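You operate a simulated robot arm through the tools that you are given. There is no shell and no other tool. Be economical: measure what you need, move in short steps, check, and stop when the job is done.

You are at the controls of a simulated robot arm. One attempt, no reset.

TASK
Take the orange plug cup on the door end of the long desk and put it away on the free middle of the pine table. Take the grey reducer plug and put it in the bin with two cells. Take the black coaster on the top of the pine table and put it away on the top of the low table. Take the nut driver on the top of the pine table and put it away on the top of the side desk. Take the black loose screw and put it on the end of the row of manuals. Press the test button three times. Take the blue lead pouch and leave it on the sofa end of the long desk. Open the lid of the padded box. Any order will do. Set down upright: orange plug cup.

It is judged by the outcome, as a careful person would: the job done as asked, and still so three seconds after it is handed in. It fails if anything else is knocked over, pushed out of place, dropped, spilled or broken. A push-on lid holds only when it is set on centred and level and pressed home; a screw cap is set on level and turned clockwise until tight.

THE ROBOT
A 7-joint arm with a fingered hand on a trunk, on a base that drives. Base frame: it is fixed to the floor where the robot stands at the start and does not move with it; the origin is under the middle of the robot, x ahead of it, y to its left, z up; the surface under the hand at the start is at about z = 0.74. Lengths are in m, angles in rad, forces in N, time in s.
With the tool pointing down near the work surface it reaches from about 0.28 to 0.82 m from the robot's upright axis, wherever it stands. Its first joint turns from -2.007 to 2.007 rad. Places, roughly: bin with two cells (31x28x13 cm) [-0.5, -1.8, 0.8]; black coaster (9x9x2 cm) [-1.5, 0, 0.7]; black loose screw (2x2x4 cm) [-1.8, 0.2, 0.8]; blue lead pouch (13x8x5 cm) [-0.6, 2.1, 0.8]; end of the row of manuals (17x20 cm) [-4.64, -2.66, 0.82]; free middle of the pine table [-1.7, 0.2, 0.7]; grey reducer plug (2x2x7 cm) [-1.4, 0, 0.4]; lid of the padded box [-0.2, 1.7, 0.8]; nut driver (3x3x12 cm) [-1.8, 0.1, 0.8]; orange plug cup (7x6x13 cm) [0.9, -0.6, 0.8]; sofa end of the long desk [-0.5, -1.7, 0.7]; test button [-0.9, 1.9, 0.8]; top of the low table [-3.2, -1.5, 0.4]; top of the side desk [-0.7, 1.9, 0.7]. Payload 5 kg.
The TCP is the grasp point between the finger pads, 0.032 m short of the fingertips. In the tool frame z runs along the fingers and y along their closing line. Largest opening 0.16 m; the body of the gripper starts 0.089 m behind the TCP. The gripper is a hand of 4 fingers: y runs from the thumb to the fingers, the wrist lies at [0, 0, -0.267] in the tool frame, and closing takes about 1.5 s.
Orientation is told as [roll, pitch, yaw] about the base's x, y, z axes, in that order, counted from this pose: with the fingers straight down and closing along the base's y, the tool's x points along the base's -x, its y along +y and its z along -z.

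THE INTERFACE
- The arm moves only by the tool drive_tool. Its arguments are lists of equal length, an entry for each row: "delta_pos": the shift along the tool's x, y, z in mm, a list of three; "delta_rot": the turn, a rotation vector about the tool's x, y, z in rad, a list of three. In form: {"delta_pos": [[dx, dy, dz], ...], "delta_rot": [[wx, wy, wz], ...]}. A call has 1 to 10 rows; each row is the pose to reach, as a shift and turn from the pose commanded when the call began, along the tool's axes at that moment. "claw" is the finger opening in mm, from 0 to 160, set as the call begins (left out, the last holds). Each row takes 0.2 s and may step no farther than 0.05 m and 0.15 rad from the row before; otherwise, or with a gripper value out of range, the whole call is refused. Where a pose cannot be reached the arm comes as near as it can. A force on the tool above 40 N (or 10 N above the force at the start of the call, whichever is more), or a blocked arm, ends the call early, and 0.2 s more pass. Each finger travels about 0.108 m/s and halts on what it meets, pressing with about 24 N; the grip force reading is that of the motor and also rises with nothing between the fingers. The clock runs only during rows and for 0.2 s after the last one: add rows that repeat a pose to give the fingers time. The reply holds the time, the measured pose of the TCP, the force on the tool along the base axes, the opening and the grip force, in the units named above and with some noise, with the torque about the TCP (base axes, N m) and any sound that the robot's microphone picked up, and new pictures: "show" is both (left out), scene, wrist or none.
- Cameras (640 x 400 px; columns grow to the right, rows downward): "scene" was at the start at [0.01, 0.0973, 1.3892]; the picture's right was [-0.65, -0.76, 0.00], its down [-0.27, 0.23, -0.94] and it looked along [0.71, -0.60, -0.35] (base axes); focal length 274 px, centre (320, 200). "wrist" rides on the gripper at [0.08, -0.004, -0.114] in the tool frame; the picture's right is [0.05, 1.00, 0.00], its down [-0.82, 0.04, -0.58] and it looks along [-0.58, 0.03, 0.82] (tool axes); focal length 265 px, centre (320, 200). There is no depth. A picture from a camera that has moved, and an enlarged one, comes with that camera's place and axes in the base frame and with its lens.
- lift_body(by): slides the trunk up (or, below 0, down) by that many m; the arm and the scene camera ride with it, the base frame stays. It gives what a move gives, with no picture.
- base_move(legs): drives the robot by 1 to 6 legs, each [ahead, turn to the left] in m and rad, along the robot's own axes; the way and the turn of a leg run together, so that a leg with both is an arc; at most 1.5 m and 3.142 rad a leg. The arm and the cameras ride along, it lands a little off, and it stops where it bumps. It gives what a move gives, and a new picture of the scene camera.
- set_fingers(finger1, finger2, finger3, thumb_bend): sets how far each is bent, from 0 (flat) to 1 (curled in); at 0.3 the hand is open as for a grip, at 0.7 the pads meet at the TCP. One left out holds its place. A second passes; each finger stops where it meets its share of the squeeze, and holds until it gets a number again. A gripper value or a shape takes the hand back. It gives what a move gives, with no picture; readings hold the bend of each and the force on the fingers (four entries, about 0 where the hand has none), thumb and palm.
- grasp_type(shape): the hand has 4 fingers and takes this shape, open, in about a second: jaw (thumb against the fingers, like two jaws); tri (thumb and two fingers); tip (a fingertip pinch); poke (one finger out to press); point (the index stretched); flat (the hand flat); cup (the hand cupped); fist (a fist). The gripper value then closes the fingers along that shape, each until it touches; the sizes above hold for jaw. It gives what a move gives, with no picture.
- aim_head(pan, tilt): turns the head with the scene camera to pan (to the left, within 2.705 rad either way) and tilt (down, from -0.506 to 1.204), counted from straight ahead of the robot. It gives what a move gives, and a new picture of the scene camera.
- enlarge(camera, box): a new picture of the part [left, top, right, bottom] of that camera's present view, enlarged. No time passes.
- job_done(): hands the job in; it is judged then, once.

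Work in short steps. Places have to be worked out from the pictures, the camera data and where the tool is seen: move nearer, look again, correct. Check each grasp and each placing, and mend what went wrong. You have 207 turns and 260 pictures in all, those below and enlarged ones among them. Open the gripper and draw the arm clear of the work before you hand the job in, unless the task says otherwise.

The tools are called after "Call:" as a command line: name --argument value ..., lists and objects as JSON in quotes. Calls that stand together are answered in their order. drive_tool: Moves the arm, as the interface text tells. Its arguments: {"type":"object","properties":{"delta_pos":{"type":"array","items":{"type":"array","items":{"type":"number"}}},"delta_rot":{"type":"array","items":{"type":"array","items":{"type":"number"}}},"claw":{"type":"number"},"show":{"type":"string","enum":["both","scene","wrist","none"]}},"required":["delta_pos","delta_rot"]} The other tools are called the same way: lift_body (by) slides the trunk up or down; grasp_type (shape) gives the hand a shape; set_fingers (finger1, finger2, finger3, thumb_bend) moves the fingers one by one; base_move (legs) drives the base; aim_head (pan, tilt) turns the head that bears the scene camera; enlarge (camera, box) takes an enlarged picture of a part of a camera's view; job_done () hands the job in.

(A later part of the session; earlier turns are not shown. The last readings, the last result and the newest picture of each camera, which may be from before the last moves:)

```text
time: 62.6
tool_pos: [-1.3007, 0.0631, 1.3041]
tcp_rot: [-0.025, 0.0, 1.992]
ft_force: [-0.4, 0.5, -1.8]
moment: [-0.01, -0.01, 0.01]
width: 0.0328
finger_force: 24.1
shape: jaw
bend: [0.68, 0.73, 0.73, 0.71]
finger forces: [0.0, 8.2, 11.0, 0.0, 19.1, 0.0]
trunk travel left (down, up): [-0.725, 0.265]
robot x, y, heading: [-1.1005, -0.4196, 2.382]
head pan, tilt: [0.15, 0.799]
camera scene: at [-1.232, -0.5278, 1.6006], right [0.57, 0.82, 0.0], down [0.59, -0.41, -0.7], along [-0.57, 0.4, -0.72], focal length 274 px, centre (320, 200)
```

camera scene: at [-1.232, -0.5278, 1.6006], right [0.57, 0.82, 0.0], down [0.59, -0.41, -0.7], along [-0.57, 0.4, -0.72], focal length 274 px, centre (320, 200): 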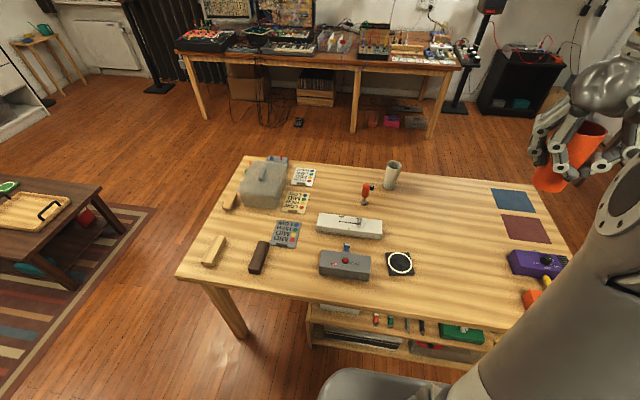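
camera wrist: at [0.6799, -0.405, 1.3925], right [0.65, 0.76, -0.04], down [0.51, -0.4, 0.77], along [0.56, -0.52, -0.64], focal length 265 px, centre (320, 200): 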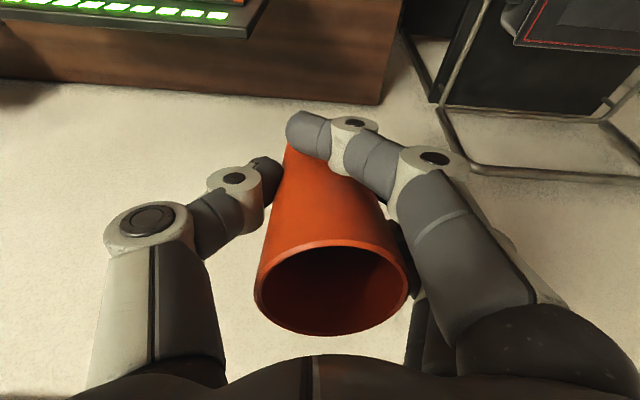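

The spot for the cup is around (-1.66,0.20), clear of nut driver, screw and the white holder. I edge forward 9 cm.

Call:
base_move --legs '[[0.09, 0.0]]'

```text
time: 63.7
tool_pos: [-1.3688, 0.1237, 1.3047]
tcp_rot: [-0.026, 0.0, 1.995]
ft_force: [-0.7, 0.0, -0.9]
moment: [-0.02, -0.04, -0.02]
width: 0.0331
finger_force: 23.8
shape: jaw
bend: [0.68, 0.73, 0.73, 0.71]
finger forces: [0.0, 8.2, 11.1, 0.0, 19.1, 0.0]
trunk travel left (down, up): [-0.725, 0.265]
robot x, y, heading: [-1.1657, -0.3589, 2.386]
head pan, tilt: [0.15, 0.799]
camera scene: at [-1.2987, -0.4647, 1.6006], right [0.57, 0.82, 0.0], down [0.59, -0.41, -0.7], along [-0.57, 0.4, -0.72], focal length 274 px, centre (320, 200)
```

scene: 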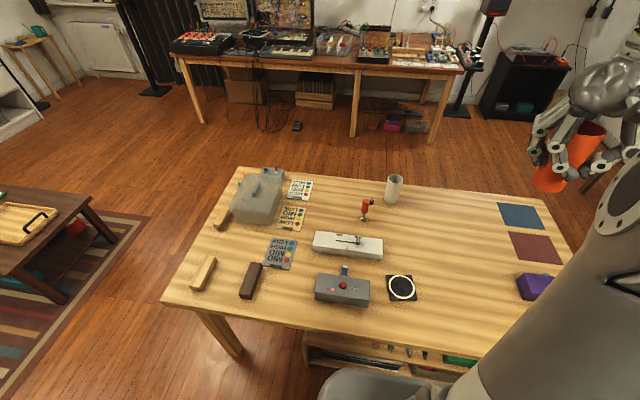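

I swing the cup over the target and lower partway, aligning the tool.

Call:
drive_tool --delta_pos '[[-27, 34, 0], [-54, 67, 0], [-81, 100, 10], [-108, 134, 20], [-135, 167, 40], [-162, 200, 70], [-189, 234, 90], [-189, 234, 135], [-189, 234, 180], [-189, 234, 220]]' --delta_rot '[[0.002, -0.004, -0.06], [0.003, -0.007, -0.12], [0.005, -0.011, -0.18], [0.007, -0.014, -0.24], [0.009, -0.018, -0.3], [0.011, -0.022, -0.36], [0.011, -0.024, -0.37], [0.011, -0.024, -0.37], [0.011, -0.024, -0.37], [0.011, -0.024, -0.37]]' --show "both"

```text
refused: row 6 steps farther than a row can; nothing moved
```

Call:
drive_tool --delta_pos '[[-27, 34, 0], [-54, 67, 0], [-81, 100, 10], [-108, 134, 20], [-135, 167, 35], [-162, 200, 55], [-189, 234, 75], [-189, 234, 120], [-189, 234, 165], [-189, 234, 210]]' --delta_rot '[[0.002, -0.004, -0.06], [0.003, -0.007, -0.12], [0.005, -0.011, -0.18], [0.007, -0.014, -0.24], [0.009, -0.018, -0.3], [0.011, -0.022, -0.36], [0.011, -0.024, -0.37], [0.011, -0.024, -0.37], [0.011, -0.024, -0.37], [0.011, -0.024, -0.37]]' --show "both"

```text
time: 65.9
tool_pos: [-1.6576, 0.2036, 1.0876]
tcp_rot: [-0.04, -0.013, 2.364]
ft_force: [-1.5, 1.3, -0.3]
moment: [-0.03, -0.02, 0.0]
width: 0.0332
finger_force: 23.8
shape: jaw
bend: [0.68, 0.73, 0.73, 0.71]
finger forces: [0.1, 8.0, 11.4, 0.0, 19.2, 0.0]
trunk travel left (down, up): [-0.725, 0.265]
robot x, y, heading: [-1.1689, -0.3595, 2.382]
head pan, tilt: [0.15, 0.799]
camera scene: at [-1.2979, -0.4654, 1.6007], right [0.57, 0.82, 0.0], down [0.59, -0.41, -0.7], along [-0.57, 0.4, -0.72], focal length 274 px, centre (320, 200)
camera wrist: at [-1.6004, 0.146, 1.2006], right [-0.66, -0.75, -0.04], down [-0.62, 0.52, 0.59], along [-0.42, 0.41, -0.81], focal length 265 px, centre (320, 200)
```

scene: 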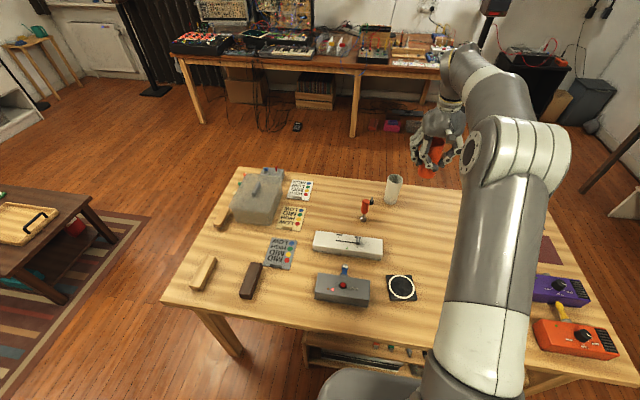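
wrist: 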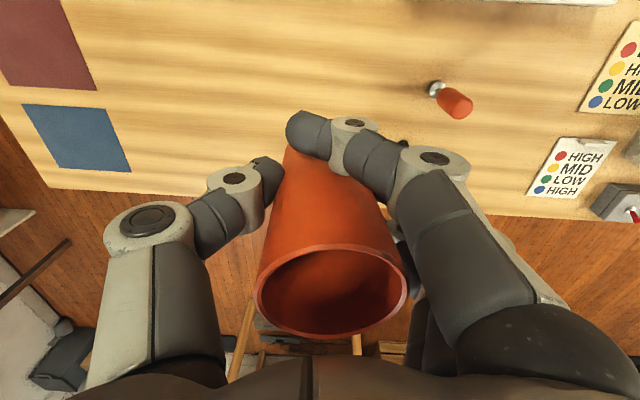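

Position is good; I shift 3 cm toward me for clearance from the holder, level the tool, and lower to z≈0.84.

Call:
drive_tool --delta_pos '[[10, 0, 45], [20, 0, 90], [30, 0, 135], [34, 0, 180], [34, 0, 225], [34, 0, 245], [34, 0, 245]]' --delta_rot '[[-0.02, 0.006, 0], [-0.04, 0.013, 0], [-0.04, 0.013, 0], [-0.04, 0.013, 0], [-0.04, 0.013, 0], [-0.04, 0.013, 0], [-0.04, 0.013, 0]]' --show "both"

```text
time: 67.5
tool_pos: [-1.623, 0.188, 0.8441]
tcp_rot: [0.001, -0.001, 2.364]
ft_force: [0.1, -0.4, -0.4]
moment: [-0.01, 0.04, 0.03]
width: 0.0332
finger_force: 24.1
shape: jaw
bend: [0.68, 0.73, 0.73, 0.71]
finger forces: [0.0, 8.0, 11.3, 0.0, 19.1, 0.0]
trunk travel left (down, up): [-0.725, 0.265]
robot x, y, heading: [-1.1671, -0.3558, 2.384]
head pan, tilt: [0.15, 0.799]
camera scene: at [-1.2974, -0.466, 1.6006], right [0.57, 0.82, 0.0], down [0.59, -0.41, -0.7], along [-0.57, 0.4, -0.72], focal length 274 px, centre (320, 200)
camera wrist: at [-1.5631, 0.1339, 0.958], right [-0.66, -0.75, 0.0], down [-0.61, 0.54, 0.58], along [-0.43, 0.38, -0.82], focal length 265 px, centre (320, 200)
```

scene: 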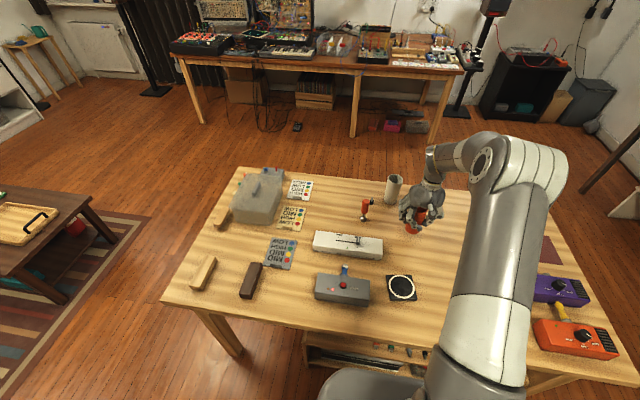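
wrist: 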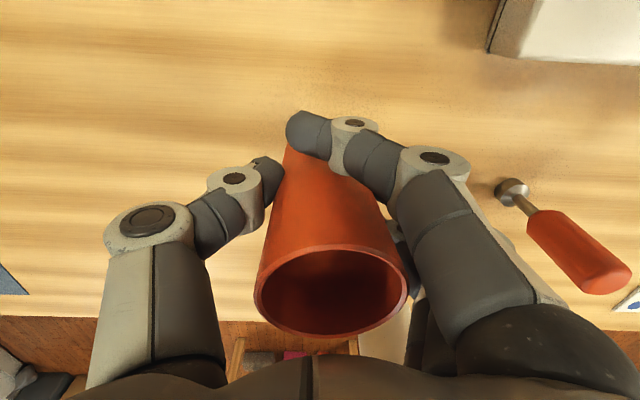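

Near the surface. I lower in small steps until the cup sits (expected z≈0.815).

Call:
drive_tool --delta_pos '[[0, 0, 10], [0, 0, 18], [0, 0, 24], [0, 0, 27], [0, 0, 27]]' --delta_rot '[[0, 0, 0], [0, 0, 0], [0, 0, 0], [0, 0, 0], [0, 0, 0]]' --show "none"

```text
time: 68.7
tool_pos: [-1.6231, 0.1878, 0.8161]
tcp_rot: [0.002, 0.001, 2.365]
ft_force: [0.1, 0.2, 0.0]
moment: [-0.02, -0.02, -0.01]
width: 0.0331
finger_force: 23.8
shape: jaw
bend: [0.68, 0.73, 0.73, 0.71]
finger forces: [0.1, 8.0, 11.3, 0.0, 19.2, 0.0]
trunk travel left (down, up): [-0.725, 0.265]
robot x, y, heading: [-1.1692, -0.356, 2.38]
head pan, tilt: [0.15, 0.799]
```

Call:
drive_tool --delta_pos '[[0, 0, 2], [0, 0, 4], [0, 0, 6], [0, 0, 8], [0, 0, 8]]' --delta_rot '[[0, 0, 0], [0, 0, 0], [0, 0, 0], [0, 0, 0], [0, 0, 0]]' --show "wrist"

```text
time: 69.9
tool_pos: [-1.6226, 0.1874, 0.8113]
tcp_rot: [0.001, -0.005, 2.362]
ft_force: [5.2, 4.8, 31.2]
moment: [0.32, 0.13, -0.04]
width: 0.0355
finger_force: 23.7
shape: jaw
bend: [0.68, 0.74, 0.74, 0.72]
finger forces: [0.0, 9.1, 13.1, 0.0, 27.5, 0.0]
trunk travel left (down, up): [-0.725, 0.265]
robot x, y, heading: [-1.1674, -0.3595, 2.388]
head pan, tilt: [0.15, 0.799]
camera wrist: at [-1.5628, 0.1331, 0.9247], right [-0.66, -0.75, 0.0], down [-0.61, 0.54, 0.58], along [-0.43, 0.39, -0.81], focal length 265 px, centre (320, 200)
```

wrist: 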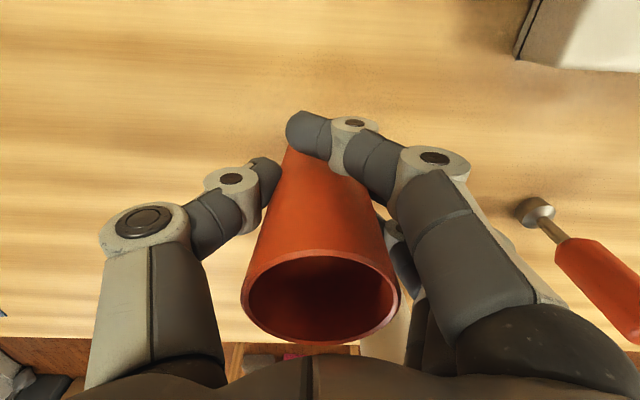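

Contact (31 N). I ease up 3 mm and open a bit.

Call:
drive_tool --delta_pos '[[0, 0, -3], [0, 0, -3]]' --delta_rot '[[0, 0, 0], [0, 0, 0]]' --show "none"

Call:
drive_tool --delta_pos '[[0, 0, 0], [0, 0, 0], [0, 0, 0], [0, 0, 0]]' --delta_rot '[[0, 0, 0], [0, 0, 0], [0, 0, 0], [0, 0, 0]]' --claw 95 --show "wrist"

```text
time: 70.5
tool_pos: [-1.6228, 0.1863, 0.8114]
tcp_rot: [0.001, -0.001, 2.364]
ft_force: [2.5, 8.1, 25.2]
moment: [0.37, 0.15, -0.08]
width: 0.0355
finger_force: 23.3
shape: jaw
bend: [0.68, 0.74, 0.74, 0.72]
finger forces: [0.0, 8.3, 13.2, 0.0, 26.8, 0.0]
trunk travel left (down, up): [-0.725, 0.265]
robot x, y, heading: [-1.1655, -0.3606, 2.378]
head pan, tilt: [0.15, 0.799]
```

```text
time: 71.5
tool_pos: [-1.6251, 0.1861, 0.8099]
tcp_rot: [0.002, 0.001, 2.365]
ft_force: [0.5, -0.4, -0.1]
moment: [-0.01, -0.01, -0.02]
width: 0.0946
finger_force: 0.1
shape: jaw
bend: [0.71, 0.71, 0.71, 0.7]
finger forces: [0.1, 0.0, 0.0, 0.0, 0.1, 0.0]
trunk travel left (down, up): [-0.725, 0.265]
robot x, y, heading: [-1.1677, -0.3532, 2.38]
head pan, tilt: [0.15, 0.799]
camera wrist: at [-1.5643, 0.1328, 0.9238], right [-0.66, -0.75, 0.0], down [-0.61, 0.54, 0.58], along [-0.43, 0.38, -0.82], focal length 265 px, centre (320, 200)
```

wrist: 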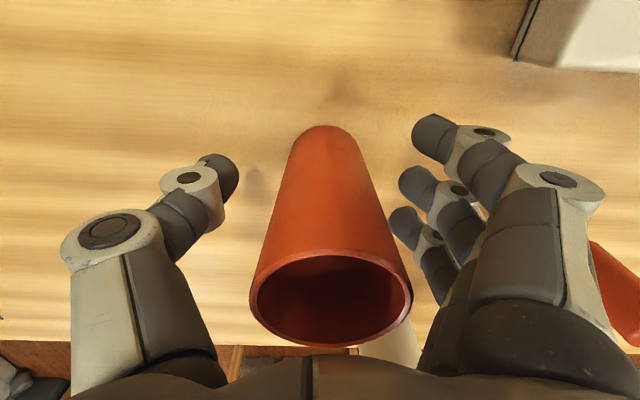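

The cup stands upright, released. I raise the hand straight up.

Call:
drive_tool --delta_pos '[[0, 0, -40], [0, 0, -85], [0, 0, -130], [0, 0, -175], [0, 0, -175]]' --delta_rot '[[0, 0, 0], [0, 0, 0], [0, 0, 0], [0, 0, 0], [0, 0, 0]]' --show "both"

```text
time: 72.7
tool_pos: [-1.6265, 0.1861, 0.9861]
tcp_rot: [0.0, 0.002, 2.364]
ft_force: [0.0, -0.8, -0.8]
moment: [-0.01, 0.01, 0.01]
width: 0.0947
finger_force: 0.0
shape: jaw
bend: [0.71, 0.71, 0.71, 0.7]
finger forces: [0.0, 0.1, 0.0, 0.0, 0.0, 0.1]
trunk travel left (down, up): [-0.725, 0.265]
robot x, y, heading: [-1.1636, -0.3541, 2.385]
head pan, tilt: [0.15, 0.799]
camera scene: at [-1.2975, -0.4657, 1.6006], right [0.57, 0.82, 0.0], down [0.59, -0.41, -0.7], along [-0.57, 0.4, -0.72], focal length 274 px, centre (320, 200)
camera wrist: at [-1.5659, 0.1318, 1.1007], right [-0.66, -0.75, 0.0], down [-0.61, 0.54, 0.58], along [-0.43, 0.38, -0.82], focal length 265 px, centre (320, 200)
```

scene: 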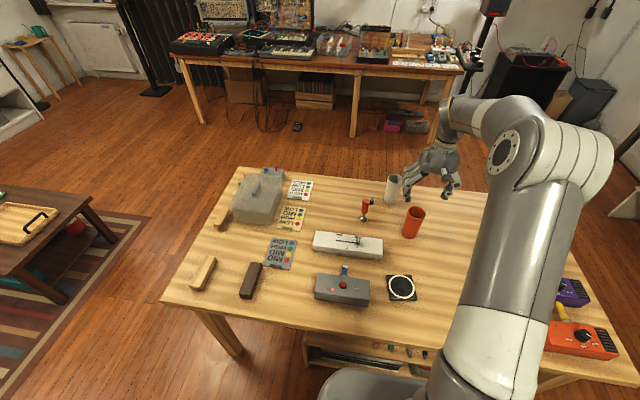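
wrist: 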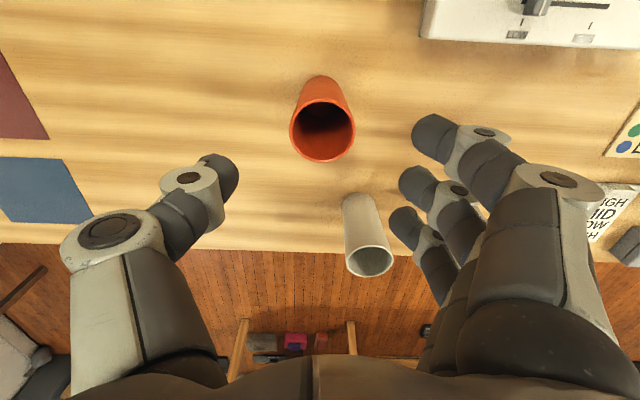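

Cup placed upright. Next the nut driver near (-1.787,0.098): I move above it.

Call:
drive_tool --delta_pos '[[-13, 44, -20], [-26, 88, -20], [-39, 132, -20], [-52, 175, -20], [-52, 175, -20]]' --delta_rot '[[0, 0, 0], [0, 0, 0], [0, 0, 0], [0, 0, 0], [0, 0, 0]]' --show "both"

```text
time: 73.9
tool_pos: [-1.7858, 0.1019, 1.0049]
tcp_rot: [-0.002, 0.001, 2.364]
ft_force: [-0.3, 0.4, 0.9]
moment: [-0.02, 0.01, 0.01]
width: 0.0948
finger_force: 0.1
shape: jaw
bend: [0.71, 0.71, 0.71, 0.7]
finger forces: [0.0, 0.0, 0.0, 0.0, 0.0, 0.1]
trunk travel left (down, up): [-0.725, 0.265]
robot x, y, heading: [-1.1673, -0.3573, 2.385]
head pan, tilt: [0.15, 0.799]
camera scene: at [-1.2972, -0.4658, 1.6007], right [0.57, 0.82, 0.0], down [0.59, -0.41, -0.7], along [-0.57, 0.4, -0.72], focal length 274 px, centre (320, 200)
camera wrist: at [-1.7261, 0.0481, 1.1166], right [-0.66, -0.75, 0.0], down [-0.61, 0.54, 0.58], along [-0.43, 0.38, -0.82], focal length 265 px, centre (320, 200)
```

scene: 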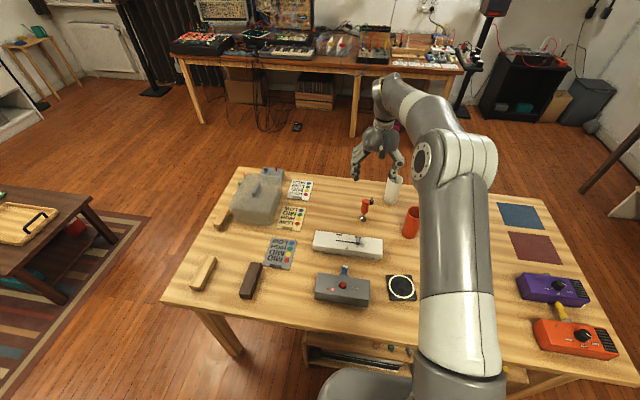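
wrist: 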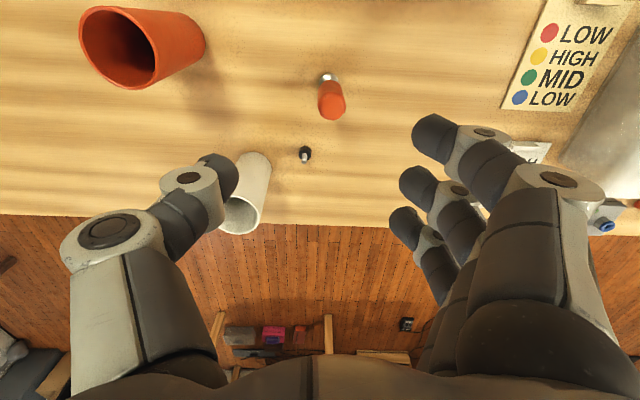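

Nut driver upright at (-1.785,0.086); screw 10 cm beyond at (-1.836,0.174). I descend on the driver.

Call:
drive_tool --delta_pos '[[6, 6, 45], [12, 11, 90], [12, 11, 135], [12, 11, 170], [12, 11, 180], [12, 11, 180]]' --delta_rot '[[0, 0, 0], [0, 0, 0], [0, 0, 0], [0, 0, 0], [0, 0, 0], [0, 0, 0]]' --show "wrist"

```text
time: 75.3
tool_pos: [-1.7859, 0.0848, 0.824]
tcp_rot: [0.0, 0.0, 2.366]
ft_force: [0.8, -0.3, 0.0]
moment: [0.02, -0.03, -0.03]
width: 0.0947
finger_force: 0.0
shape: jaw
bend: [0.71, 0.71, 0.71, 0.7]
finger forces: [0.0, 0.0, 0.1, 0.0, 0.0, 0.0]
trunk travel left (down, up): [-0.725, 0.265]
robot x, y, heading: [-1.1677, -0.3588, 2.389]
head pan, tilt: [0.15, 0.799]
camera wrist: at [-1.7263, 0.03, 0.9374], right [-0.66, -0.75, 0.0], down [-0.61, 0.54, 0.58], along [-0.43, 0.38, -0.82], focal length 265 px, centre (320, 200)
```

wrist: 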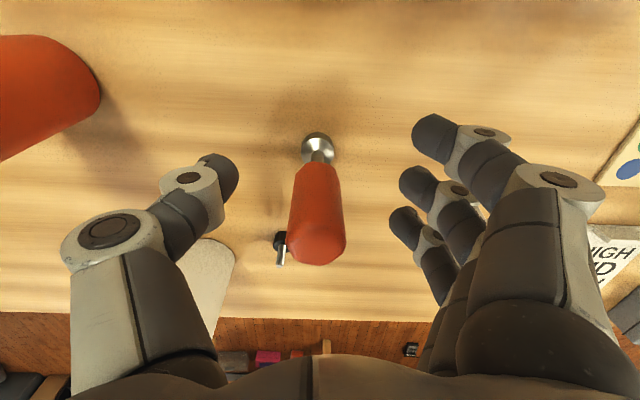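

Driver centred between the pads. I close.

Call:
drive_tool --delta_pos '[[0, 0, 0], [0, 0, 0], [0, 0, 0], [0, 0, 0], [0, 0, 0], [0, 0, 0]]' --delta_rot '[[0, 0, 0], [0, 0, 0], [0, 0, 0], [0, 0, 0], [0, 0, 0], [0, 0, 0]]' --claw 5 --show "wrist"

```text
time: 76.7
tool_pos: [-1.7865, 0.0842, 0.8244]
tcp_rot: [0.002, -0.002, 2.364]
ft_force: [0.0, -0.4, 0.9]
moment: [-0.06, 0.04, 0.01]
width: 0.0075
finger_force: 24.2
shape: jaw
bend: [0.68, 0.71, 0.68, 0.7]
finger forces: [0.1, 11.8, 7.1, 0.0, 19.1, 0.0]
trunk travel left (down, up): [-0.725, 0.265]
robot x, y, heading: [-1.1648, -0.361, 2.384]
head pan, tilt: [0.15, 0.799]
camera wrist: at [-1.7264, 0.0299, 0.9377], right [-0.66, -0.75, 0.0], down [-0.61, 0.54, 0.58], along [-0.43, 0.38, -0.82], focal length 265 px, centre (320, 200)
```

wrist: 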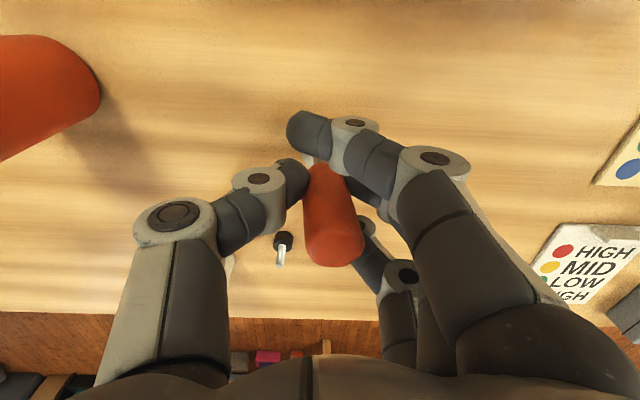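

Gripped by thumb and two fingers. I lift straight up.

Call:
drive_tool --delta_pos '[[0, 0, -20], [0, 0, -60], [0, 0, -105], [0, 0, -150], [0, 0, -195], [0, 0, -235], [0, 0, -235]]' --delta_rot '[[0, 0, 0], [0, 0, 0], [0, 0, 0], [0, 0, 0], [0, 0, 0], [0, 0, 0], [0, 0, 0]]' --show "both"

```text
time: 78.3
tool_pos: [-1.7842, 0.0815, 1.0602]
tcp_rot: [0.002, 0.003, 2.364]
ft_force: [-0.7, -0.1, -0.9]
moment: [-0.01, 0.02, -0.01]
width: 0.0072
finger_force: 24.7
shape: jaw
bend: [0.68, 0.71, 0.68, 0.71]
finger forces: [0.0, 11.0, 7.9, 0.1, 18.9, 0.1]
trunk travel left (down, up): [-0.725, 0.265]
robot x, y, heading: [-1.1673, -0.3572, 2.383]
head pan, tilt: [0.15, 0.799]
camera scene: at [-1.2977, -0.4658, 1.6006], right [0.57, 0.82, 0.0], down [0.59, -0.41, -0.7], along [-0.57, 0.4, -0.72], focal length 274 px, centre (320, 200)
camera wrist: at [-1.7243, 0.0281, 1.1736], right [-0.66, -0.75, 0.0], down [-0.61, 0.54, 0.58], along [-0.43, 0.38, -0.82], focal length 265 px, centre (320, 200)
```

scene: 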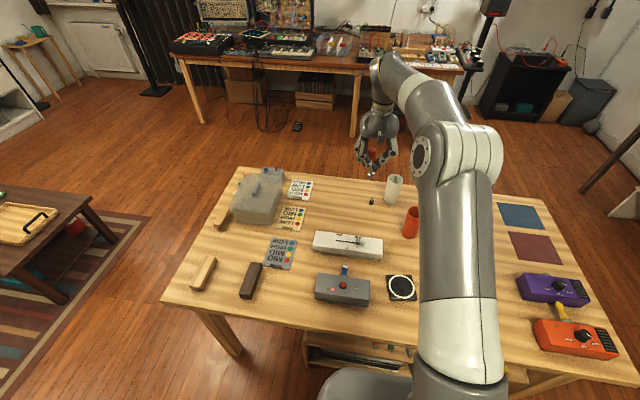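
wrist: 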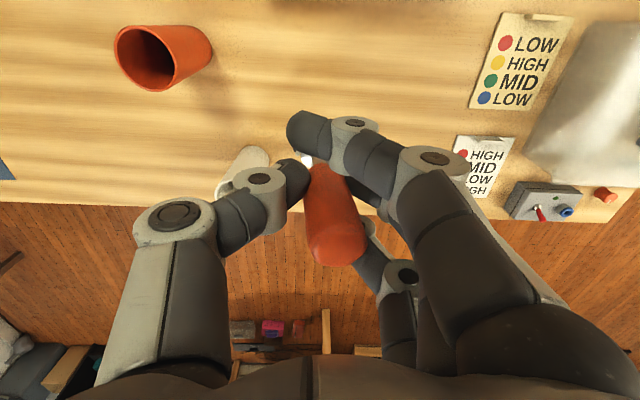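

Driver held and upright. I retract toward me and raise to travel height.

Call:
drive_tool --delta_pos '[[20, 0, -40], [60, 0, -60], [105, 0, -80], [150, 0, -100], [195, 0, -120], [240, 0, -140], [270, 0, -150]]' --delta_rot '[[0, 0, 0], [0, 0, 0], [0, 0, 0], [0, 0, 0], [0, 0, 0], [0, 0, 0], [0, 0, 0]]' --show "none"

```text
time: 79.9
tool_pos: [-1.5945, -0.1088, 1.2129]
tcp_rot: [0.0, 0.0, 2.366]
ft_force: [0.8, 0.0, 0.0]
moment: [0.0, 0.0, 0.01]
width: 0.0068
finger_force: 23.7
shape: jaw
bend: [0.68, 0.71, 0.68, 0.71]
finger forces: [0.0, 11.0, 8.2, 0.1, 18.9, 0.1]
trunk travel left (down, up): [-0.725, 0.265]
robot x, y, heading: [-1.1658, -0.3543, 2.385]
head pan, tilt: [0.15, 0.799]
```

Now drive around the table's end toward the side desk.

Call:
base_move --legs '[[-0.15, 0.0], [0.0, -1.6], [1.34, 0.0], [0.0, 1.575]]'

Call:
aim_head --pan -0.4 --tilt 0.5

```text
time: 95.5
tool_pos: [-0.5285, 0.7543, 1.2123]
tcp_rot: [0.0, -0.001, 2.39]
ft_force: [0.3, 0.3, -0.9]
moment: [0.0, -0.01, 0.0]
width: 0.0067
finger_force: 24.5
shape: jaw
bend: [0.68, 0.71, 0.68, 0.71]
finger forces: [0.0, 9.7, 8.1, 0.0, 18.1, 0.0]
trunk travel left (down, up): [-0.725, 0.265]
robot x, y, heading: [-0.0927, 0.5189, 2.41]
head pan, tilt: [0.15, 0.799]
camera scene: at [-0.2234, 0.4031, 1.6006], right [0.55, 0.84, 0.0], down [0.6, -0.39, -0.7], along [-0.58, 0.38, -0.72], focal length 274 px, centre (320, 200)
```

scene: 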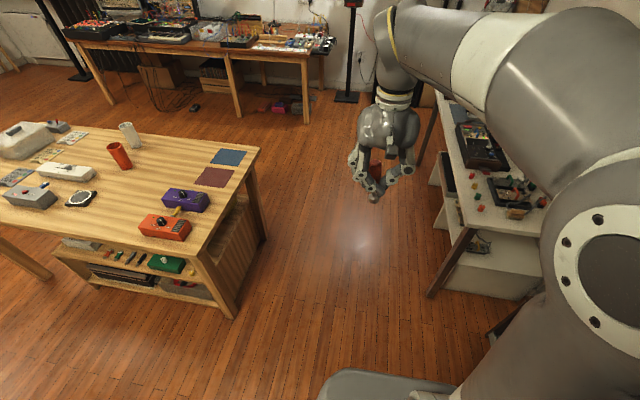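

```text
time: 96.5
tool_pos: [-0.5287, 0.7538, 1.2123]
tcp_rot: [0.001, 0.001, 2.387]
ft_force: [-0.1, 0.1, -0.9]
moment: [0.0, -0.02, 0.04]
width: 0.0068
finger_force: 23.8
shape: jaw
bend: [0.68, 0.71, 0.68, 0.71]
finger forces: [0.1, 9.7, 8.2, 0.1, 18.2, 0.0]
trunk travel left (down, up): [-0.725, 0.265]
robot x, y, heading: [-0.0952, 0.5167, 2.411]
head pan, tilt: [-0.4, 0.499]
camera scene: at [-0.1947, 0.4412, 1.6265], right [0.9, 0.43, 0.0], down [0.2, -0.43, -0.88], along [-0.37, 0.79, -0.48], focal length 274 px, centre (320, 200)
```

scene: 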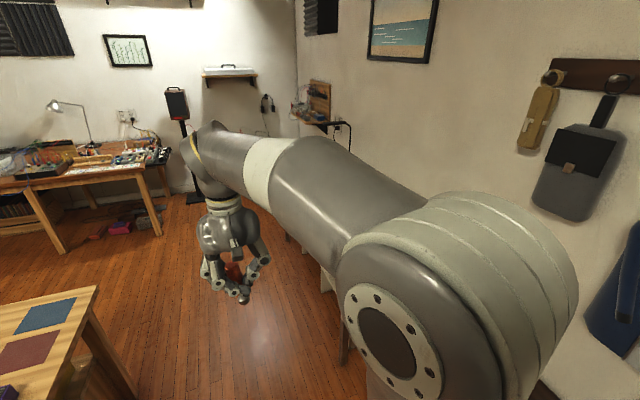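

I drive along the corridor beside the side desk.

Call:
base_move --legs '[[0.0, -0.05], [1.3, 0.0]]'

Call:
aim_head --pan -1.5 --tilt 0.7

```text
time: 101.4
tool_pos: [-1.1066, 1.3876, 1.2123]
tcp_rot: [0.001, 0.001, 2.298]
ft_force: [-0.3, -1.3, -1.1]
moment: [0.11, -0.08, 0.0]
width: 0.0062
finger_force: 24.4
shape: jaw
bend: [0.68, 0.71, 0.68, 0.71]
finger forces: [0.0, 9.5, 9.9, 0.0, 19.6, 0.0]
trunk travel left (down, up): [-0.725, 0.265]
robot x, y, heading: [-0.7033, 1.1111, 2.169]
head pan, tilt: [-0.4, 0.499]
stopped in leg 2: the robot was blocked; the commanded pose is now the measured one
camera scene: at [-0.814, 1.0585, 1.6263], right [0.98, 0.2, 0.0], down [0.1, -0.47, -0.88], along [-0.18, 0.86, -0.48], focal length 274 px, centre (320, 200)
```

scene: 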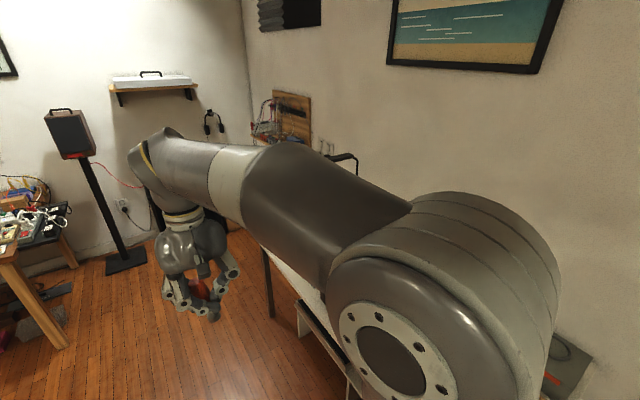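

```text
time: 102.8
tool_pos: [-1.1045, 1.3912, 1.212]
tcp_rot: [0.002, -0.001, 2.294]
ft_force: [-0.6, 0.0, -1.7]
moment: [-0.02, 0.03, 0.02]
width: 0.0061
finger_force: 23.8
shape: jaw
bend: [0.68, 0.71, 0.68, 0.71]
finger forces: [0.1, 9.7, 9.9, 0.0, 19.7, 0.0]
trunk travel left (down, up): [-0.725, 0.265]
robot x, y, heading: [-0.6987, 1.1097, 2.173]
head pan, tilt: [-1.499, 0.7]
camera scene: at [-0.7279, 1.0254, 1.6089], right [0.62, -0.78, 0.0], down [-0.5, -0.4, -0.77], along [0.6, 0.48, -0.64], focal length 274 px, centre (320, 200)
```

scene: 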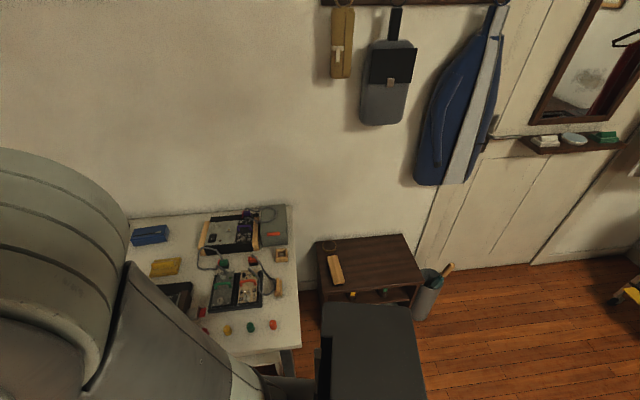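

The base's right-rear box caught on the desk leg. I back off, keep farther out in the corridor, and face the desk head-on instead.

Call:
base_move --legs '[[-0.25, 0.0], [0.0, 0.45]]'

```text
time: 105.9
tool_pos: [-1.0484, 0.9762, 1.2118]
tcp_rot: [0.001, 0.001, 2.761]
ft_force: [-0.7, -0.6, -1.0]
moment: [0.02, -0.01, 0.01]
width: 0.0062
finger_force: 23.9
shape: jaw
bend: [0.68, 0.71, 0.68, 0.71]
finger forces: [0.0, 9.5, 9.8, 0.0, 19.1, 0.1]
trunk travel left (down, up): [-0.725, 0.265]
robot x, y, heading: [-0.5574, 0.9107, 2.642]
head pan, tilt: [-1.499, 0.7]
camera scene: at [-0.5476, 0.8183, 1.6088], right [0.91, -0.42, 0.0], down [-0.27, -0.58, -0.77], along [0.32, 0.69, -0.64], focal length 274 px, centre (320, 200)
```

scene: 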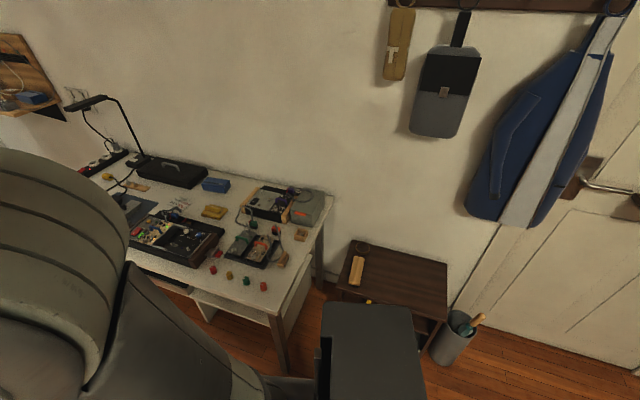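

I continue along the corridor and turn to face the desk.

Call:
base_move --legs '[[0.72, 0.0], [0.0, -1.85]]'

Call:
aim_head --pan -0.1 --tilt 0.8

```text
time: 114.4
tool_pos: [-1.0284, 1.7215, 1.2114]
tcp_rot: [0.002, 0.0, 0.929]
ft_force: [-0.6, -0.6, -1.7]
moment: [-0.01, 0.01, 0.03]
width: 0.0063
finger_force: 24.3
shape: jaw
bend: [0.68, 0.71, 0.68, 0.71]
finger forces: [0.0, 9.2, 9.1, 0.0, 18.4, 0.0]
trunk travel left (down, up): [-0.725, 0.265]
robot x, y, heading: [-1.2177, 1.2669, 0.805]
head pan, tilt: [-1.499, 0.7]
camera scene: at [-1.3118, 1.2782, 1.6089], right [-0.64, -0.77, 0.0], down [-0.49, 0.41, -0.76], along [0.59, -0.49, -0.64], focal length 274 px, centre (320, 200)
```

scene: 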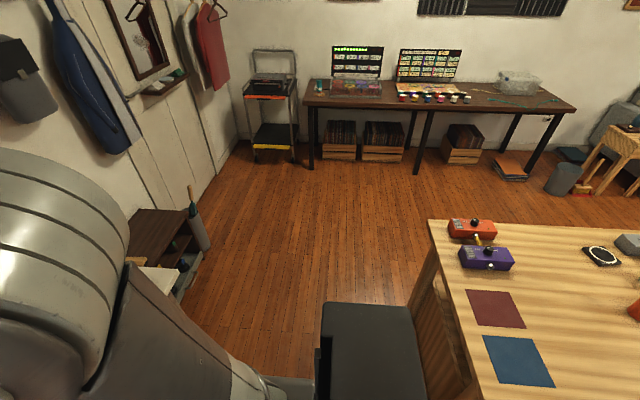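

```text
time: 116.0
tool_pos: [-1.028, 1.7208, 1.2115]
tcp_rot: [0.003, -0.001, 0.93]
ft_force: [0.4, 0.8, -0.8]
moment: [-0.03, -0.02, -0.01]
width: 0.0065
finger_force: 24.1
shape: jaw
bend: [0.68, 0.71, 0.68, 0.71]
finger forces: [0.1, 9.2, 9.2, 0.0, 18.5, 0.0]
trunk travel left (down, up): [-0.725, 0.265]
robot x, y, heading: [-1.2235, 1.2667, 0.806]
head pan, tilt: [-0.099, 0.799]
camera scene: at [-1.3157, 1.3849, 1.6006], right [0.65, -0.76, 0.0], down [-0.55, -0.46, -0.7], along [0.53, 0.45, -0.72], focal length 274 px, centre (320, 200)
```

scene: 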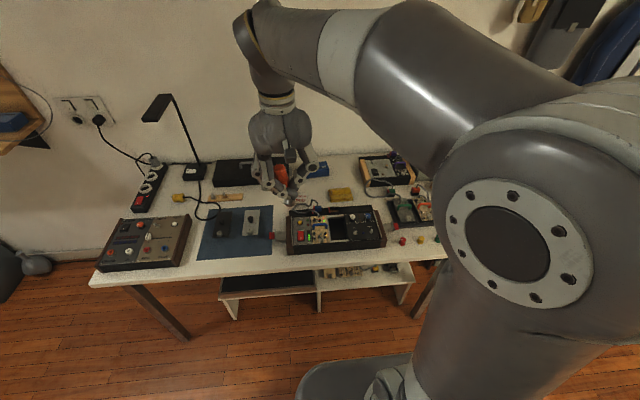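

I enlarge the desk view to find the button and a free spot.

Call:
enlarge --camera "scene" --box '[190, 150, 350, 250]'

Call:
enlarge --camera "scene" --box '[300, 150, 460, 250]'

```text
4.00 times, centred on (270, 200) of scene
camera zoom: at [-1.3157, 1.3849, 1.6006], right [0.65, -0.76, 0.0], down [-0.55, -0.46, -0.7], along [0.53, 0.45, -0.72], focal length 1098 px, centre (520, 200)
```

zoom: 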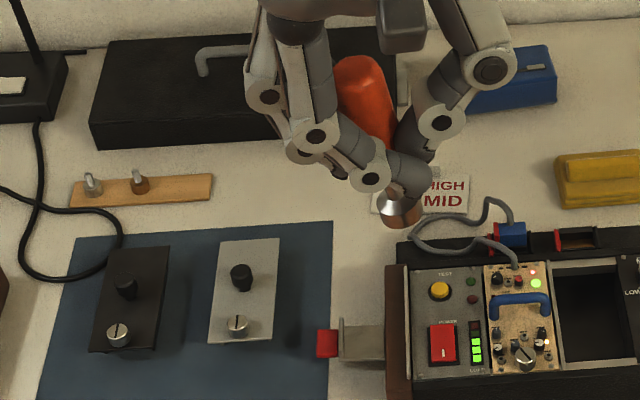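

```text
4.00 times, centred on (380, 200) of scene
camera zoom: at [-1.3157, 1.3849, 1.6006], right [0.65, -0.76, 0.0], down [-0.55, -0.46, -0.7], along [0.53, 0.45, -0.72], focal length 1098 px, centre (80, 200)
```

zoom: 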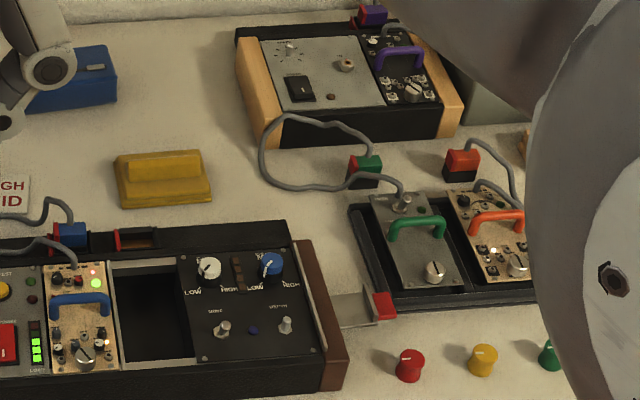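

The TEST button is the yellow one above the red POWER rocker; the blue pouch is behind. A free spot for the driver is near (-0.81,2.09), between the black case and the blue mat. I move 20 cm closer.

Call:
base_move --legs '[[0.2, 0.0]]'

Call:
enlarge --camera "wrist" --box '[0, 0, 640, 400]'

```text
time: 117.5
tool_pos: [-0.8869, 1.8627, 1.2125]
tcp_rot: [0.001, 0.002, 0.925]
ft_force: [0.0, 1.0, -0.9]
moment: [-0.05, 0.04, 0.01]
width: 0.0065
finger_force: 24.2
shape: jaw
bend: [0.68, 0.71, 0.68, 0.71]
finger forces: [0.1, 9.3, 9.1, 0.0, 18.4, 0.0]
trunk travel left (down, up): [-0.725, 0.265]
robot x, y, heading: [-1.0847, 1.4089, 0.801]
head pan, tilt: [-0.099, 0.799]
camera scene: at [-1.1775, 1.5279, 1.6006], right [0.64, -0.76, 0.0], down [-0.55, -0.46, -0.7], along [0.53, 0.45, -0.72], focal length 274 px, centre (320, 200)
```

scene: 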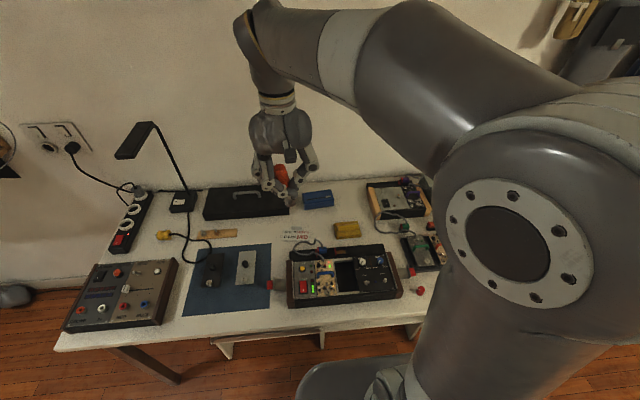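

```text
1.00 times, centred on (320, 200) of wrist (not enlarged: the box is as wide or as high as the picture)
camera zoom: at [-0.9331, 1.7958, 1.3257], right [-0.83, 0.56, 0.0], down [0.46, 0.68, 0.58], along [0.32, 0.48, -0.82], focal length 265 px, centre (320, 200)
```

zoom: 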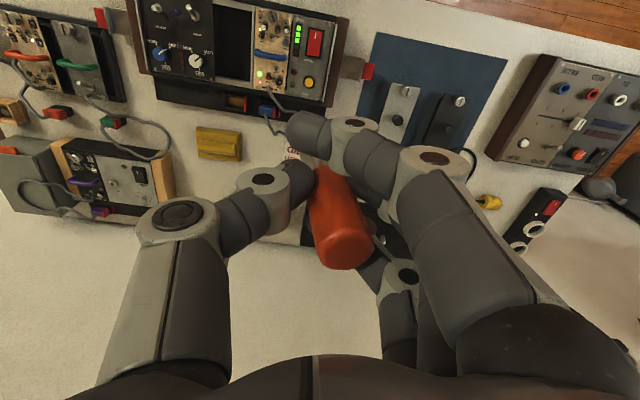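

Spot at about (-0.815,2.12). I move over it and lower to z≈0.93.

Call:
drive_tool --delta_pos '[[-36, 14, 20], [-72, 28, 40], [-108, 42, 60], [-144, 56, 80], [-180, 70, 100], [-215, 84, 120], [-248, 97, 140], [-248, 97, 185], [-248, 97, 230], [-248, 97, 270]]' --delta_rot '[[0, 0, 0], [0, 0, 0], [0, 0, 0], [0, 0, 0], [0, 0, 0], [0, 0, 0], [0, 0, 0], [0, 0, 0], [0, 0, 0], [0, 0, 0]]' --show "both"

```text
time: 119.8
tool_pos: [-0.8159, 2.1194, 0.9425]
tcp_rot: [0.002, 0.003, 0.923]
ft_force: [-0.3, -0.5, -0.7]
moment: [-0.01, 0.03, -0.01]
width: 0.006
finger_force: 23.8
shape: jaw
bend: [0.68, 0.71, 0.68, 0.71]
finger forces: [0.0, 9.3, 9.3, 0.0, 18.0, 0.0]
trunk travel left (down, up): [-0.725, 0.265]
robot x, y, heading: [-1.0857, 1.4084, 0.797]
head pan, tilt: [-0.099, 0.799]
camera scene: at [-1.178, 1.5278, 1.6006], right [0.64, -0.76, 0.0], down [-0.55, -0.46, -0.7], along [0.53, 0.45, -0.72], focal length 274 px, centre (320, 200)
camera wrist: at [-0.8616, 2.0524, 1.0556], right [-0.83, 0.56, 0.0], down [0.46, 0.68, 0.58], along [0.32, 0.48, -0.82], focal length 265 px, centre (320, 200)
```

scene: 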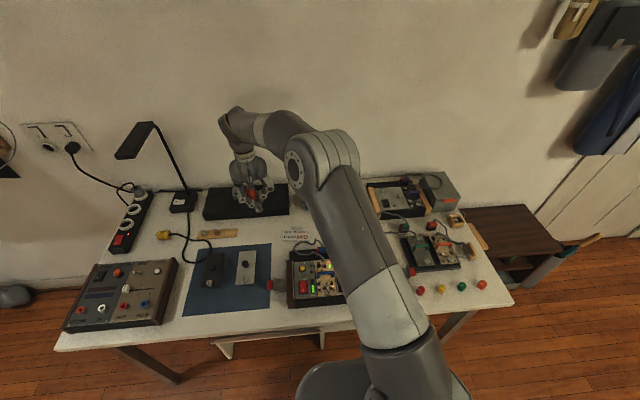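
wrist: 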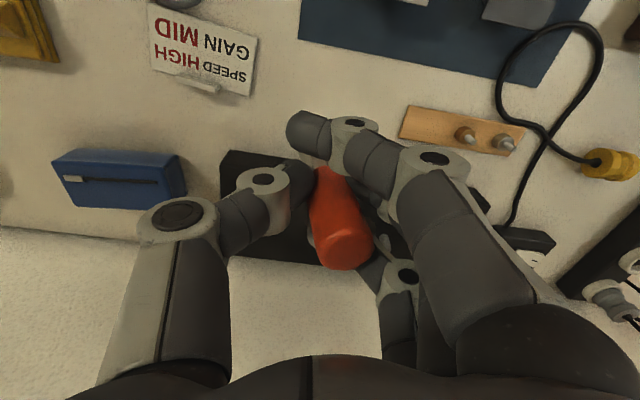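

The driver is over the gap between the case (u≈0.99) and the mat (u≈0.88). I lower to just above the surface, then contact slowly.

Call:
drive_tool --delta_pos '[[3, 0, 40], [3, 0, 80], [3, 0, 105], [3, 0, 111], [3, 0, 114], [3, 0, 117], [3, 0, 119]]' --delta_rot '[[0, 0, 0], [0, 0, 0], [0, 0, 0], [0, 0, 0], [0, 0, 0], [0, 0, 0], [0, 0, 0]]' --show "wrist"

```text
time: 121.3
tool_pos: [-0.8203, 2.1155, 0.8245]
tcp_rot: [0.002, 0.0, 0.923]
ft_force: [-0.5, 1.5, 0.4]
moment: [0.03, 0.0, -0.03]
width: 0.0058
finger_force: 23.9
shape: jaw
bend: [0.68, 0.71, 0.68, 0.71]
finger forces: [0.0, 9.2, 9.5, 0.0, 18.2, 0.0]
trunk travel left (down, up): [-0.725, 0.265]
robot x, y, heading: [-1.0844, 1.4099, 0.796]
head pan, tilt: [-0.099, 0.799]
camera wrist: at [-0.8653, 2.0487, 0.9378], right [-0.83, 0.56, 0.0], down [0.46, 0.68, 0.58], along [0.32, 0.48, -0.82], focal length 265 px, centre (320, 200)
```

wrist: 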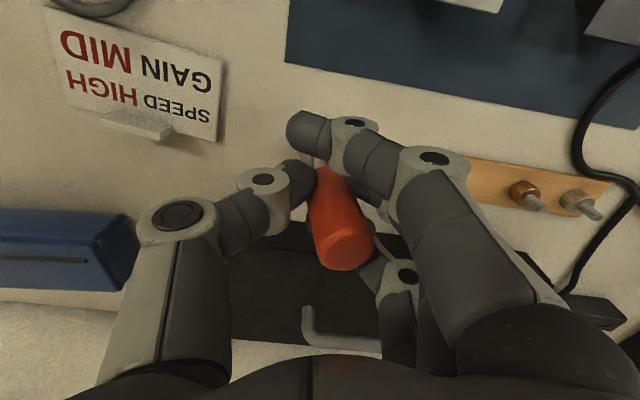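

Still no contact; a few mm more.

Call:
drive_tool --delta_pos '[[0, 0, 2], [0, 0, 4], [0, 0, 6], [0, 0, 8], [0, 0, 8]]' --delta_rot '[[0, 0, 0], [0, 0, 0], [0, 0, 0], [0, 0, 0], [0, 0, 0]]' --show "none"

```text
time: 122.5
tool_pos: [-0.8179, 2.1134, 0.8187]
tcp_rot: [0.003, -0.003, 0.923]
ft_force: [2.4, -6.0, 37.8]
moment: [0.2, -0.09, 0.03]
width: 0.0092
finger_force: 24.8
shape: jaw
bend: [0.68, 0.72, 0.7, 0.73]
finger forces: [0.1, 14.7, 13.5, 0.0, 31.8, 0.0]
trunk travel left (down, up): [-0.725, 0.265]
robot x, y, heading: [-1.0867, 1.4103, 0.809]
head pan, tilt: [-0.099, 0.799]
```

Contact. I ease up 4 mm, then open gently.

Call:
drive_tool --delta_pos '[[0, 0, -4], [0, 0, -4]]' --delta_rot '[[0, 0, 0], [0, 0, 0]]' --show "none"

Call:
drive_tool --delta_pos '[[0, 0, 0], [0, 0, 0], [0, 0, 0]]' --delta_rot '[[0, 0, 0], [0, 0, 0], [0, 0, 0]]' --claw 60 --show "wrist"

```text
time: 123.2
tool_pos: [-0.8193, 2.113, 0.8208]
tcp_rot: [0.002, 0.001, 0.923]
ft_force: [2.4, -4.1, 23.3]
moment: [0.1, -0.21, 0.0]
width: 0.0092
finger_force: 24.4
shape: jaw
bend: [0.68, 0.72, 0.7, 0.73]
finger forces: [0.0, 13.8, 15.9, 0.0, 28.3, 0.1]
trunk travel left (down, up): [-0.725, 0.265]
robot x, y, heading: [-1.0836, 1.4048, 0.804]
head pan, tilt: [-0.099, 0.799]
```

```text
time: 124.0
tool_pos: [-0.8192, 2.1168, 0.8174]
tcp_rot: [0.0, 0.002, 0.922]
ft_force: [0.8, 1.3, -0.3]
moment: [0.03, 0.0, 0.02]
width: 0.0594
finger_force: 0.1
shape: jaw
bend: [0.73, 0.73, 0.73, 0.7]
finger forces: [0.1, 0.0, 0.0, 0.0, 0.1, 0.0]
trunk travel left (down, up): [-0.725, 0.265]
robot x, y, heading: [-1.086, 1.4079, 0.799]
head pan, tilt: [-0.099, 0.799]
camera wrist: at [-0.8648, 2.0489, 0.9322], right [-0.83, 0.56, 0.0], down [0.46, 0.68, 0.58], along [0.32, 0.48, -0.82], focal length 265 px, centre (320, 200)
```

wrist: 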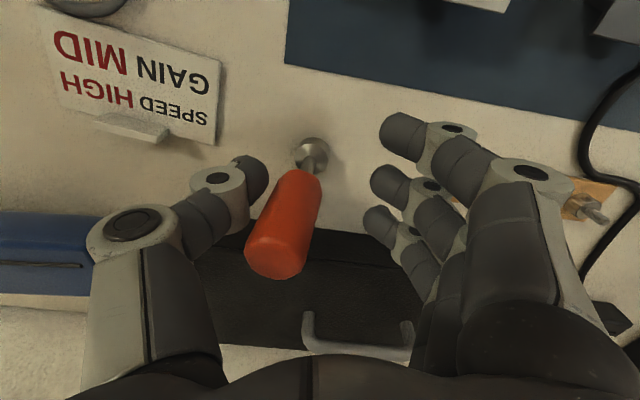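

The driver stands by itself. I raise the hand.

Call:
drive_tool --delta_pos '[[0, 0, -40], [0, 0, -85], [0, 0, -130], [0, 0, -175], [0, 0, -175]]' --delta_rot '[[0, 0, 0], [0, 0, 0], [0, 0, 0], [0, 0, 0], [0, 0, 0]]' --show "both"

```text
time: 125.2
tool_pos: [-0.8193, 2.1157, 0.9967]
tcp_rot: [0.001, 0.002, 0.923]
ft_force: [-0.4, 0.7, -0.1]
moment: [0.02, 0.0, 0.0]
width: 0.0594
finger_force: 0.1
shape: jaw
bend: [0.73, 0.73, 0.73, 0.7]
finger forces: [0.0, 0.1, 0.0, 0.0, 0.0, 0.0]
trunk travel left (down, up): [-0.725, 0.265]
robot x, y, heading: [-1.0845, 1.4076, 0.796]
head pan, tilt: [-0.099, 0.799]
camera scene: at [-1.1783, 1.5271, 1.6006], right [0.64, -0.76, 0.0], down [-0.55, -0.46, -0.7], along [0.53, 0.45, -0.72], focal length 274 px, centre (320, 200)
camera wrist: at [-0.8647, 2.0494, 1.1097], right [-0.83, 0.56, 0.0], down [0.46, 0.68, 0.58], along [0.32, 0.48, -0.82], focal length 265 px, centre (320, 200)
```

scene: 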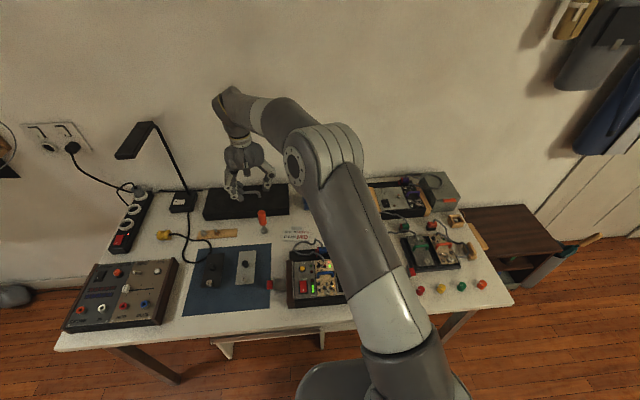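
wrist: 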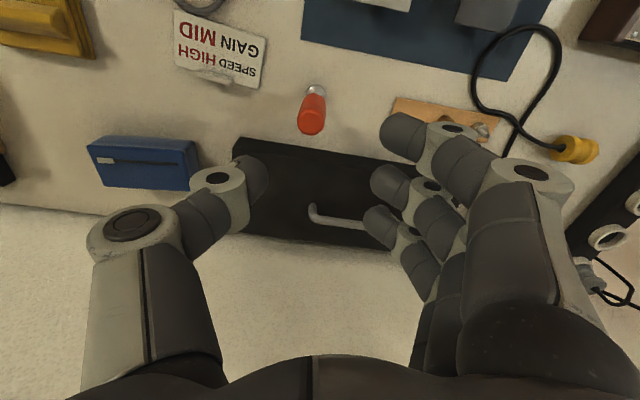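

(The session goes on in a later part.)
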